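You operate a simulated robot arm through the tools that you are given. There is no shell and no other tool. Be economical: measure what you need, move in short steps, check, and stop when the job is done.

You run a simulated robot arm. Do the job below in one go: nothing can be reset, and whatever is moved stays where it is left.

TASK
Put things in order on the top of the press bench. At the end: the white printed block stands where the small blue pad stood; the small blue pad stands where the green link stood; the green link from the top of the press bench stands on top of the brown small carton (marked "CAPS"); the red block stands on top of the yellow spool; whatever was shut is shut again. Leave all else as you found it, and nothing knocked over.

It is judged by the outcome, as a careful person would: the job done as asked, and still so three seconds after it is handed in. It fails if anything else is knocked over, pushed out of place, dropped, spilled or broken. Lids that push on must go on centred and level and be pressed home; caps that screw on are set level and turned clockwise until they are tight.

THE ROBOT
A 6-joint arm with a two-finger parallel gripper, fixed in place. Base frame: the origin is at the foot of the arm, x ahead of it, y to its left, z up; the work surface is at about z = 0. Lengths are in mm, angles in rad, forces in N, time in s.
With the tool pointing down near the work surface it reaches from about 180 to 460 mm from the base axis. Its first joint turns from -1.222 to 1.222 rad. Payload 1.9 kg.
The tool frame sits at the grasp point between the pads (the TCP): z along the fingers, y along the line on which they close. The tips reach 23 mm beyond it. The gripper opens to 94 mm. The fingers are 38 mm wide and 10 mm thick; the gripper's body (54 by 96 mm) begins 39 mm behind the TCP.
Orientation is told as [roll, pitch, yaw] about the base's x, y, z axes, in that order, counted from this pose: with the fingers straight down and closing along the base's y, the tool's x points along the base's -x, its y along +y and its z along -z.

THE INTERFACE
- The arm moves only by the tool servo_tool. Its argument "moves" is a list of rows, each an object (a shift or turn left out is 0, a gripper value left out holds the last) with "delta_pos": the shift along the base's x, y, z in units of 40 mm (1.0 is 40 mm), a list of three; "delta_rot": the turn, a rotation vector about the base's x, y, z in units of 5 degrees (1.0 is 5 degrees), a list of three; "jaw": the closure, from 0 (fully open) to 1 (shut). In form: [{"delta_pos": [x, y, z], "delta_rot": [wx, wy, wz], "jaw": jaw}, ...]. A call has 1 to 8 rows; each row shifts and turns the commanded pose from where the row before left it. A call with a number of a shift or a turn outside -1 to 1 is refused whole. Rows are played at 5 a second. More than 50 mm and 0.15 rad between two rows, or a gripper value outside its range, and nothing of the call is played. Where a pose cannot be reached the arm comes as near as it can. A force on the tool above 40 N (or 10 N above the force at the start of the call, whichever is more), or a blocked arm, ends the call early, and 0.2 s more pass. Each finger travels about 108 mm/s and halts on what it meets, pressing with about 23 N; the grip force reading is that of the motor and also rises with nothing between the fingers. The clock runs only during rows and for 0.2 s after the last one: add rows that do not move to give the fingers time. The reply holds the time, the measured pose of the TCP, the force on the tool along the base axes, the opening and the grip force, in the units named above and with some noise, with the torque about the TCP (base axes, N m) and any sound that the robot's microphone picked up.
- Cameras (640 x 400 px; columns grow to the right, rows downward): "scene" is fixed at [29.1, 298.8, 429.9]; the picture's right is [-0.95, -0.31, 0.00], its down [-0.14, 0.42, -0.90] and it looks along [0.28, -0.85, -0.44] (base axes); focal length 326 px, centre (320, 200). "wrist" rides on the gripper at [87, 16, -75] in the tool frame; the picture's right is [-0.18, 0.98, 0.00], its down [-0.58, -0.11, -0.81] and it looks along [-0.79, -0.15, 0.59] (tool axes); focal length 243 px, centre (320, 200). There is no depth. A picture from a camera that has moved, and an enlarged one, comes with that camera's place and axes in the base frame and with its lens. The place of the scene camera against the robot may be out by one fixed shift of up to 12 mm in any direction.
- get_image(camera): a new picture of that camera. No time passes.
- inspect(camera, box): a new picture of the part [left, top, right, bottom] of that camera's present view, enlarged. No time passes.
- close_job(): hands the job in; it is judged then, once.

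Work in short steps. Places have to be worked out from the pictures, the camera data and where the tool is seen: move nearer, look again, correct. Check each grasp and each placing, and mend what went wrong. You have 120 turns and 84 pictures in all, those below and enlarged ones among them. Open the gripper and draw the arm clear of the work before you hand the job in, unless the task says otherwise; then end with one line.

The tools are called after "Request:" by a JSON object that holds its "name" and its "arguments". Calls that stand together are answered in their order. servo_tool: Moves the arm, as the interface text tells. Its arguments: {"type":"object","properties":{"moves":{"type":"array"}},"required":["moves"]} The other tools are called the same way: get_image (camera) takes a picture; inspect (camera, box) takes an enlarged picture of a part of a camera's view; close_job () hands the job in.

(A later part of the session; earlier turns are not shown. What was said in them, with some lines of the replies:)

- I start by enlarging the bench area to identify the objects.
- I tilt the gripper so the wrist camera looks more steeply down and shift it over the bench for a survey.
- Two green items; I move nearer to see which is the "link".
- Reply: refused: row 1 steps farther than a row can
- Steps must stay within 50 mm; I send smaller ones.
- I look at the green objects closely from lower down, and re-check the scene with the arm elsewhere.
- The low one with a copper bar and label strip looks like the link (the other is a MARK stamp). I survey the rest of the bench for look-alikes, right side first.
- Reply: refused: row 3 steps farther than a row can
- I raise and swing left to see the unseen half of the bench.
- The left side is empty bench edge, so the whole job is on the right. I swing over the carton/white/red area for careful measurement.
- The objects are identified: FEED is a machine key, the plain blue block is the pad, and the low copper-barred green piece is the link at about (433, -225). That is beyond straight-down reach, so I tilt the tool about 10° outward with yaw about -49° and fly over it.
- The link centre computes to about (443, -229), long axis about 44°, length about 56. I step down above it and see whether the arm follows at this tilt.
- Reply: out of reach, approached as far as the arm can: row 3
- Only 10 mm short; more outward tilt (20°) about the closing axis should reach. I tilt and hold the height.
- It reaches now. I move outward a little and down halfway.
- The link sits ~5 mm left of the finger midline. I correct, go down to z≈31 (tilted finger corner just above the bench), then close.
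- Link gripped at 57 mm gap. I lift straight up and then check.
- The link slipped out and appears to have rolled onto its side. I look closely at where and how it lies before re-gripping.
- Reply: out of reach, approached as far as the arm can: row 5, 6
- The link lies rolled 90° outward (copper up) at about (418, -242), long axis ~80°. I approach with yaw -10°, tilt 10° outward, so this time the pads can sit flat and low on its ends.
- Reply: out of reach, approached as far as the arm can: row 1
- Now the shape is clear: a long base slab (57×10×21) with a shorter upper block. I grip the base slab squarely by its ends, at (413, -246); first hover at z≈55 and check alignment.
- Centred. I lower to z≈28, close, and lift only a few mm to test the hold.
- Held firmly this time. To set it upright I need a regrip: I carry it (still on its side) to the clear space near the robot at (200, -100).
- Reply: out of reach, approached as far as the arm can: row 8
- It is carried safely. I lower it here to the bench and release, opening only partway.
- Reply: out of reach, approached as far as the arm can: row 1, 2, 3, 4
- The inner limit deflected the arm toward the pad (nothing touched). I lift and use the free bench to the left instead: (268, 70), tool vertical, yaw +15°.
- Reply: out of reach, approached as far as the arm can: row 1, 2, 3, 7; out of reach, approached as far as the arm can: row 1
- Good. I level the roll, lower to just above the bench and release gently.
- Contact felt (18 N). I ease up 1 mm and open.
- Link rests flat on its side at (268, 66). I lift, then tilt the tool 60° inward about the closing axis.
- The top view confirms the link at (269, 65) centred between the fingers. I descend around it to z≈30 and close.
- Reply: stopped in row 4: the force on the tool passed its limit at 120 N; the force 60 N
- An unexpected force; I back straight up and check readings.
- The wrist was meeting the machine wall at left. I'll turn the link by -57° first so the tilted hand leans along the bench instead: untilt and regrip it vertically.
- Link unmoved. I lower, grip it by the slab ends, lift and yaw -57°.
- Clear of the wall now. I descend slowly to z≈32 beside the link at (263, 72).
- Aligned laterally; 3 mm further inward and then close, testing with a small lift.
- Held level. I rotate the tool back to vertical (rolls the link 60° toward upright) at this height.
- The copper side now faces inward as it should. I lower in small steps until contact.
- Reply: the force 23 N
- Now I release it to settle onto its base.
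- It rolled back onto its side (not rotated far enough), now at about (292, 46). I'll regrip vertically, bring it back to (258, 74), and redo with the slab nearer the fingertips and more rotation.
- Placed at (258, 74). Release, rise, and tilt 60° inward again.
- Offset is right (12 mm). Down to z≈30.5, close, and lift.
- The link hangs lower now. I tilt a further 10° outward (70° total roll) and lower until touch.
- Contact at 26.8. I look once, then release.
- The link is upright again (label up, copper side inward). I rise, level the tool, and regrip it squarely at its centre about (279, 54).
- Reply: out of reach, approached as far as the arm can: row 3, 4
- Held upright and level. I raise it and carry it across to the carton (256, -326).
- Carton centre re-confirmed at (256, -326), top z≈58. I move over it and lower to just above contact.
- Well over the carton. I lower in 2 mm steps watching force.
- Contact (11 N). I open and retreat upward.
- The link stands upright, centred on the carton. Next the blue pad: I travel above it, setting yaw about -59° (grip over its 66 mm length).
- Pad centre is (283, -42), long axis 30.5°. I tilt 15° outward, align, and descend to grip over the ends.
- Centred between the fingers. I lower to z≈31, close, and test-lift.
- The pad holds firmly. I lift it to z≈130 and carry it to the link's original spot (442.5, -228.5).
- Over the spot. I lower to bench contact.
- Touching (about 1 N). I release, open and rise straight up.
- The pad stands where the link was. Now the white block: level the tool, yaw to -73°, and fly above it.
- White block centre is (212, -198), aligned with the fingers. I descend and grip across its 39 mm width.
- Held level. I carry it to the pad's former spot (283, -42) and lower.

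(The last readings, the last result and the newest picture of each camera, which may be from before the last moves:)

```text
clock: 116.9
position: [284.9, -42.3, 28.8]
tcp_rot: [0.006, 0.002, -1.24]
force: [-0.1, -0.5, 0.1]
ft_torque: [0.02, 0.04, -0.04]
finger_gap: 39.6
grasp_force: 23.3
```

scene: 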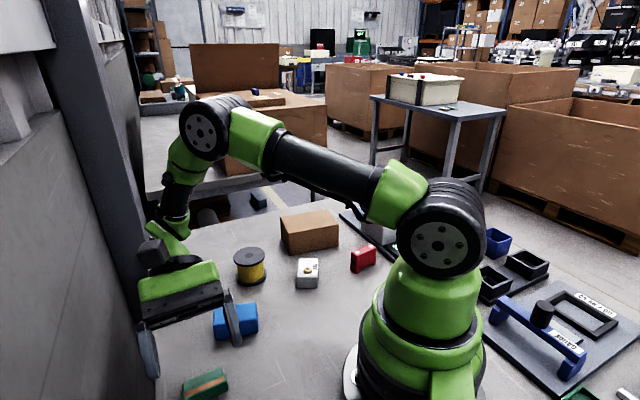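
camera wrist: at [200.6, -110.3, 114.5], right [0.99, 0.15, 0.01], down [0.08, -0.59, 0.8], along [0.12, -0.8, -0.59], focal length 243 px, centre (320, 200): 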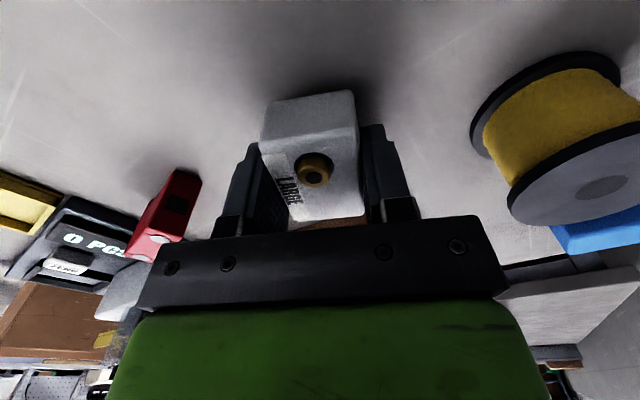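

Request:
{"name": "servo_tool", "arguments": {"moves": [{"delta_pos": [-0.03, 0, -0.03]}, {"delta_pos": [0, 0, -0.01]}, {}]}}

```text
clock: 117.7
position: [282.5, -41.6, 27.1]
tcp_rot: [0.005, 0.002, -1.239]
force: [-0.3, -0.4, -0.3]
ft_torque: [-0.02, -0.01, -0.02]
finger_gap: 39.7
grasp_force: 23.2
```

At its grip height, so it stands on the bench. I release and rise.

Request:
{"name": "servo_tool", "arguments": {"moves": [{"jaw": 0.5}, {"jaw": 0.2}, {}, {"delta_pos": [0, 0, 0.5]}, {"delta_pos": [0, 0, 0.9]}, {"delta_pos": [0, -0.3, 0.9]}, {"delta_pos": [0, -0.8, 0.6]}, {"delta_pos": [-0.3, -0.9, 0.3]}]}}

Request:
{"name": "inspect", "arguments": {"camera": "scene", "box": [150, 190, 400, 350]}}

```text
clock: 119.5
position: [269.4, -123.0, 155.4]
tcp_rot: [0.008, 0.002, -1.237]
force: [0.3, -1.0, 0.1]
ft_torque: [-0.02, -0.01, 0.04]
finger_gap: 75.3
grasp_force: 0.1
```

```text
2.50 times, centred on (275, 270) of scene
camera zoom: at [29.1, 298.8, 429.9], right [-0.95, -0.31, 0.0], down [-0.14, 0.42, -0.9], along [0.28, -0.85, -0.44], focal length 815 px, centre (432, 25)
```

zoom: 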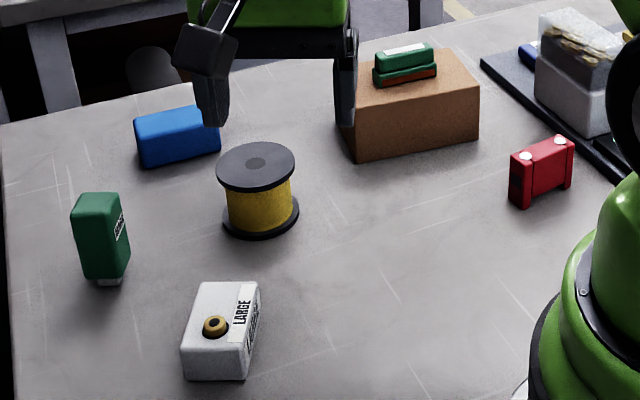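

White block stands at the pad's old spot. Now the red block: I fly above it at about (114, -270), turning to yaw -36°.

Request:
{"name": "servo_tool", "arguments": {"moves": [{"delta_pos": [-0.6, -0.6, 0], "delta_rot": [0, 0, 1], "jaw": 0}, {"delta_pos": [-0.65, -0.6, 0], "delta_rot": [0, 0, 1]}, {"delta_pos": [-0.65, -0.6, 0], "delta_rot": [0, 0, 1]}, {"delta_pos": [-0.65, -0.6, 0], "delta_rot": [0, 0, 1]}, {"delta_pos": [-0.65, -0.6, 0], "delta_rot": [0, 0, 1]}, {"delta_pos": [-0.6, -0.6, 0], "delta_rot": [0, 0, 1]}, {"delta_rot": [0, 0, 1]}, {}]}}

Request:
{"name": "get_image", "arguments": {"camera": "wrist"}}

```text
clock: 121.3
position: [118.3, -267.2, 155.6]
tcp_rot: [0.006, 0.002, -0.627]
force: [0.1, -0.6, -0.1]
ft_torque: [0.0, -0.02, 0.02]
finger_gap: 93.9
grasp_force: 0.2
```

```text
13 pictures are left
camera wrist: at [58.9, -203.7, 230.6], right [0.73, 0.69, 0.01], down [0.4, -0.43, 0.8], along [0.56, -0.58, -0.59], focal length 243 px, centre (320, 200)
```

wrist: 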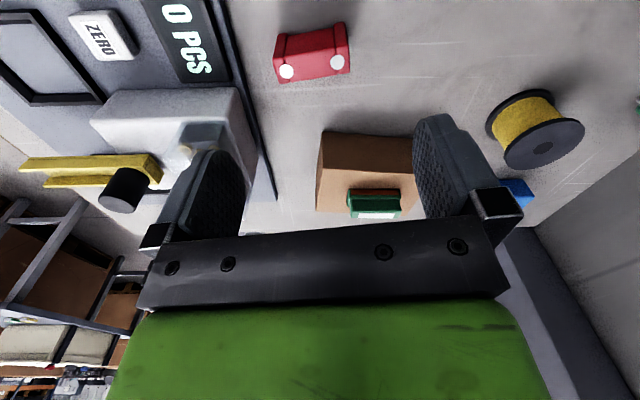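

Request:
{"name": "inspect", "arguments": {"camera": "wrist", "box": [260, 10, 370, 95]}}

```text
4.71 times, centred on (315, 52) of wrist
camera zoom: at [58.9, -203.7, 230.6], right [0.73, 0.69, 0.01], down [0.4, -0.43, 0.8], along [0.56, -0.58, -0.59], focal length 1142 px, centre (344, 894)
```

zoom: 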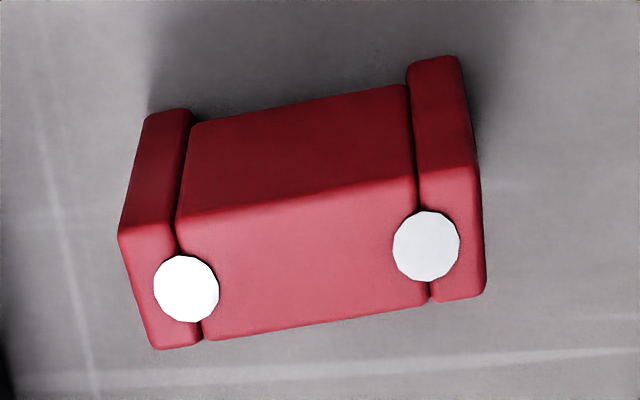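

Red block: 55 × 19 × 45, centre (116, -269), long axis 52°. I align, narrow the jaw to 80 mm (plate nearby) and descend partway.

Request:
{"name": "servo_tool", "arguments": {"moves": [{"delta_pos": [-0.06, -0.055, 0], "delta_rot": [0, 0, -0.33], "jaw": 0.15}, {"delta_pos": [0, 0, -0.9]}, {"delta_pos": [0, 0, -0.9]}, {"delta_pos": [0, 0, -0.1]}, {}, {}]}}

Request:
{"name": "get_image", "arguments": {"camera": "wrist"}}

```text
clock: 122.7
position: [115.0, -268.6, 79.0]
tcp_rot: [0.007, 0.001, -0.656]
force: [0.6, 0.8, 0.5]
ft_torque: [0.0, -0.02, 0.0]
finger_gap: 79.9
grasp_force: 0.0
```

```text
11 pictures are left
camera wrist: at [57.6, -202.8, 154.4], right [0.75, 0.67, 0.01], down [0.39, -0.45, 0.8], along [0.54, -0.6, -0.59], focal length 243 px, centre (320, 200)
```

wrist: 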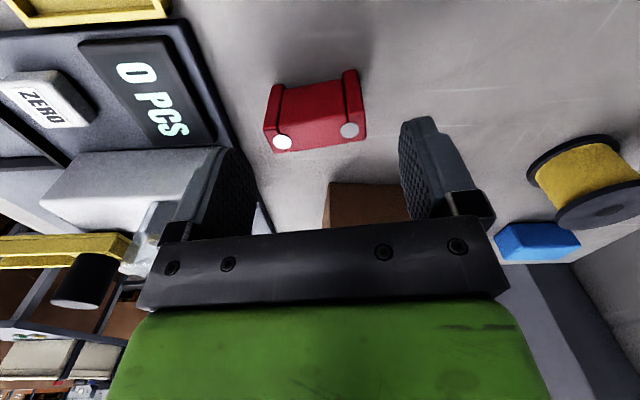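

Request:
{"name": "servo_tool", "arguments": {"moves": [{"delta_pos": [0, -0.04, -0.6]}, {"delta_pos": [0, 0, -0.56]}, {}, {"jaw": 0.3}, {"jaw": 1}, {"jaw": 1}, {"jaw": 1}]}}

Request:
{"name": "servo_tool", "arguments": {"moves": [{"delta_pos": [0, 0, 0.1]}, {"delta_pos": [0, 0, 0.2]}, {}]}}

Request:
{"name": "get_image", "arguments": {"camera": "wrist"}}

```text
clock: 124.3
position: [115.6, -268.9, 33.6]
tcp_rot: [0.007, 0.002, -0.656]
force: [-0.8, 0.9, -0.1]
ft_torque: [-0.03, -0.03, 0.01]
finger_gap: 55.4
grasp_force: 22.7
```

```text
clock: 125.1
position: [116.4, -268.2, 45.0]
tcp_rot: [0.006, 0.001, -0.656]
force: [-0.1, -0.2, 0.0]
ft_torque: [-0.01, -0.02, -0.03]
finger_gap: 55.6
grasp_force: 23.0
```

```text
10 pictures are left
camera wrist: at [58.1, -203.6, 120.0], right [0.75, 0.67, 0.01], down [0.39, -0.45, 0.8], along [0.54, -0.6, -0.59], focal length 243 px, centre (320, 200)
```

wrist: 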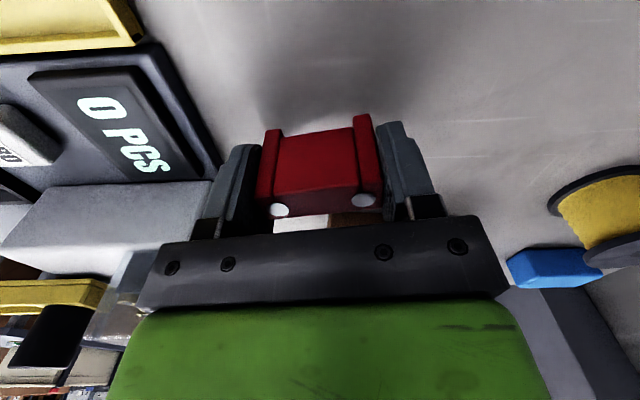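

Red block held upright. Spool top is at (327, -172), z≈51; I lift and carry it there.

Request:
{"name": "servo_tool", "arguments": {"moves": [{"delta_pos": [0, 0, 0.9]}, {"delta_pos": [0, 0, 0.9]}, {"delta_pos": [0.5, 0.2, 0.6]}, {"delta_pos": [0.95, 0.4, 0]}, {"delta_pos": [0.95, 0.45, 0]}, {"delta_pos": [0.95, 0.45, 0]}, {"delta_pos": [0.95, 0.45, 0]}, {"delta_pos": [0.95, 0.45, 0]}]}}

Request:
{"name": "servo_tool", "arguments": {"moves": [{"delta_pos": [0.02, 0.0, 0]}, {}, {}]}}

Request:
{"name": "get_image", "arguments": {"camera": "wrist"}}

```text
clock: 126.9
position: [327.5, -171.7, 139.0]
tcp_rot: [0.007, 0.002, -0.657]
force: [0.7, -0.4, 0.0]
ft_torque: [-0.03, 0.02, 0.02]
finger_gap: 55.3
grasp_force: 23.2
```

```text
clock: 127.7
position: [328.8, -173.0, 141.1]
tcp_rot: [0.007, 0.002, -0.655]
force: [0.2, 0.0, -0.9]
ft_torque: [0.0, -0.01, 0.01]
finger_gap: 55.2
grasp_force: 23.1
```

```text
9 pictures are left
camera wrist: at [270.2, -107.9, 214.9], right [0.75, 0.67, 0.01], down [0.39, -0.45, 0.8], along [0.54, -0.6, -0.59], focal length 243 px, centre (320, 200)
```

wrist: 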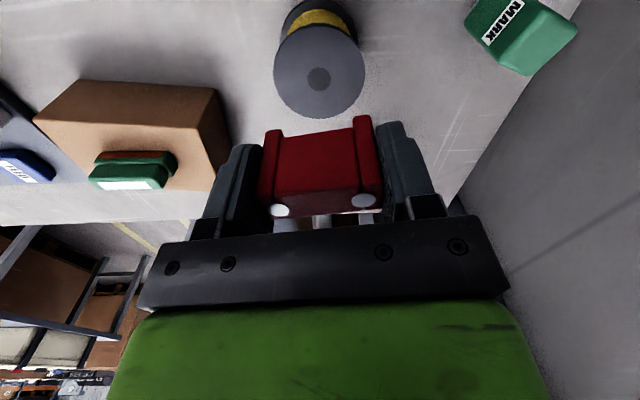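

Spool centre confirmed (326.6, -171.3). I correct 2 mm and lower to just above it.

Request:
{"name": "servo_tool", "arguments": {"moves": [{"delta_pos": [-0.04, 0.03, -0.7]}, {"delta_pos": [0, 0, -0.5]}, {}, {}]}}

Request:
{"name": "inspect", "arguments": {"camera": "scene", "box": [190, 180, 310, 300]}}

```text
clock: 128.7
position: [325.5, -172.6, 90.0]
tcp_rot: [0.006, 0.001, -0.656]
force: [0.0, -0.9, -0.4]
ft_torque: [0.02, -0.03, 0.01]
finger_gap: 55.4
grasp_force: 23.3
```

```text
3.33 times, centred on (250, 240) of scene
camera zoom: at [29.1, 298.8, 429.9], right [-0.95, -0.31, 0.0], down [-0.14, 0.42, -0.9], along [0.28, -0.85, -0.44], focal length 1086 px, centre (553, 67)
```

zoom: 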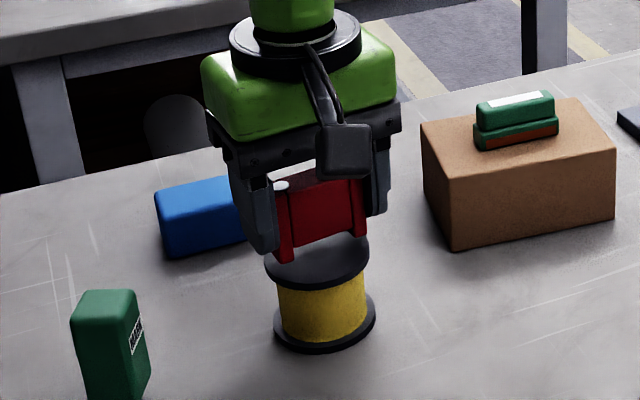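

Good alignment. I lower in small steps until contact.

Request:
{"name": "servo_tool", "arguments": {"moves": [{"delta_pos": [0.02, 0.02, -0.06]}, {"delta_pos": [0, 0, -0.05]}, {}]}}

Request:
{"name": "servo_tool", "arguments": {"moves": [{"delta_pos": [0, 0, -0.04]}, {}]}}

```text
clock: 129.5
position: [325.4, -171.1, 87.4]
tcp_rot: [0.007, 0.0, -0.656]
force: [0.1, 0.3, -0.6]
ft_torque: [-0.04, 0.0, 0.02]
finger_gap: 55.6
grasp_force: 23.2
```

```text
clock: 130.1
position: [325.9, -171.4, 85.9]
tcp_rot: [0.007, 0.003, -0.656]
force: [0.2, 0.5, 0.3]
ft_torque: [0.01, -0.01, -0.01]
finger_gap: 55.5
grasp_force: 23.2
```

Request:
{"name": "servo_tool", "arguments": {"moves": [{"delta_pos": [0, 0, -0.04]}, {}]}}

Request:
{"name": "servo_tool", "arguments": {"moves": [{"delta_pos": [0, 0, -0.03]}, {}]}}

```text
clock: 130.7
position: [325.8, -171.4, 85.3]
tcp_rot: [0.006, 0.001, -0.658]
force: [-1.5, 0.1, 4.1]
ft_torque: [-0.1, 0.12, -0.03]
finger_gap: 55.3
grasp_force: 23.2
```

```text
clock: 131.3
position: [326.1, -171.7, 84.4]
tcp_rot: [0.007, 0.0, -0.658]
force: [-2.5, 1.9, 20.5]
ft_torque: [-0.02, 0.25, 0.0]
finger_gap: 55.5
grasp_force: 23.0
```

Firm contact. I ease 1 mm, release gently, and rise.

Request:
{"name": "servo_tool", "arguments": {"moves": [{"delta_pos": [0, 0, 0.02]}, {"jaw": 0.38}, {"jaw": 0.33}, {"jaw": 0.15}, {}, {"delta_pos": [0, 0, 0.5]}, {"delta_pos": [0, 0, 0.9]}, {"delta_pos": [0, 0, 0.9]}]}}

Request:
{"name": "servo_tool", "arguments": {"moves": [{"delta_pos": [-0.3, 0.2, 0.9]}, {"delta_pos": [-0.6, 0.3, 0.9]}, {"delta_pos": [-0.6, 0.4, 0.5]}, {}, {}]}}

Request:
{"name": "inspect", "arguments": {"camera": "scene", "box": [150, 190, 400, 350]}}

Request:
{"name": "get_image", "arguments": {"camera": "wrist"}}

```text
clock: 133.1
position: [325.5, -172.8, 177.1]
tcp_rot: [0.007, 0.002, -0.655]
force: [-0.2, -0.5, 0.6]
ft_torque: [0.02, 0.0, -0.03]
finger_gap: 79.8
grasp_force: 0.0
```

```text
clock: 134.3
position: [264.2, -135.7, 265.7]
tcp_rot: [0.005, 0.002, -0.656]
force: [0.1, -0.1, -0.7]
ft_torque: [0.0, 0.03, 0.01]
finger_gap: 79.9
grasp_force: 0.1
```

```text
2.50 times, centred on (275, 270) of scene
camera zoom: at [29.1, 298.8, 429.9], right [-0.95, -0.31, 0.0], down [-0.14, 0.42, -0.9], along [0.28, -0.85, -0.44], focal length 815 px, centre (432, 25)
```

zoom: 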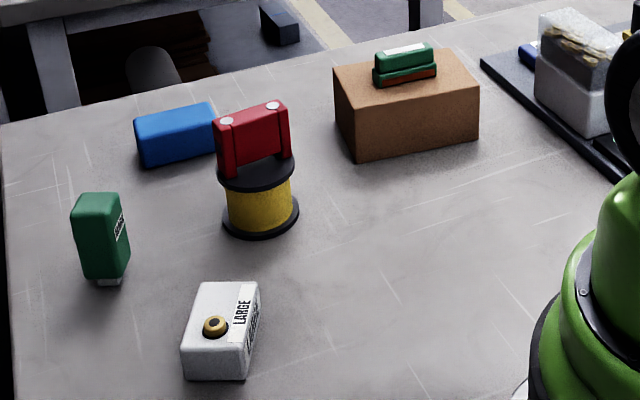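

```text
6 pictures are left
camera wrist: at [206.7, -70.7, 341.5], right [0.75, 0.67, 0.01], down [0.39, -0.45, 0.8], along [0.54, -0.6, -0.59], focal length 243 px, centre (320, 200)
```

wrist: 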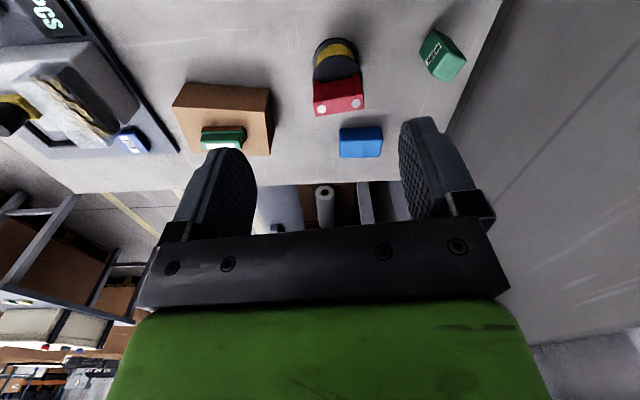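

Everything stands as asked, the MARK stamp, carton and spool haven't moved, and the arm is clear with the gripper open. I hand the job in.

Request:
{"name": "close_job", "arguments": {}}

```text
The job is handed in.
```

The job is handed in: the white block is on the pad's old spot, the blue pad (about 5 mm further out) on the link's, the green link upright on the brown carton, and the red block on the yellow spool. On the way the link slipped from the grip and rolled over, and I stood it up again before placing it. I never saw the "CAPS" mark, but this was the only brown carton I saw on the bench, and I found nothing that had to be shut.
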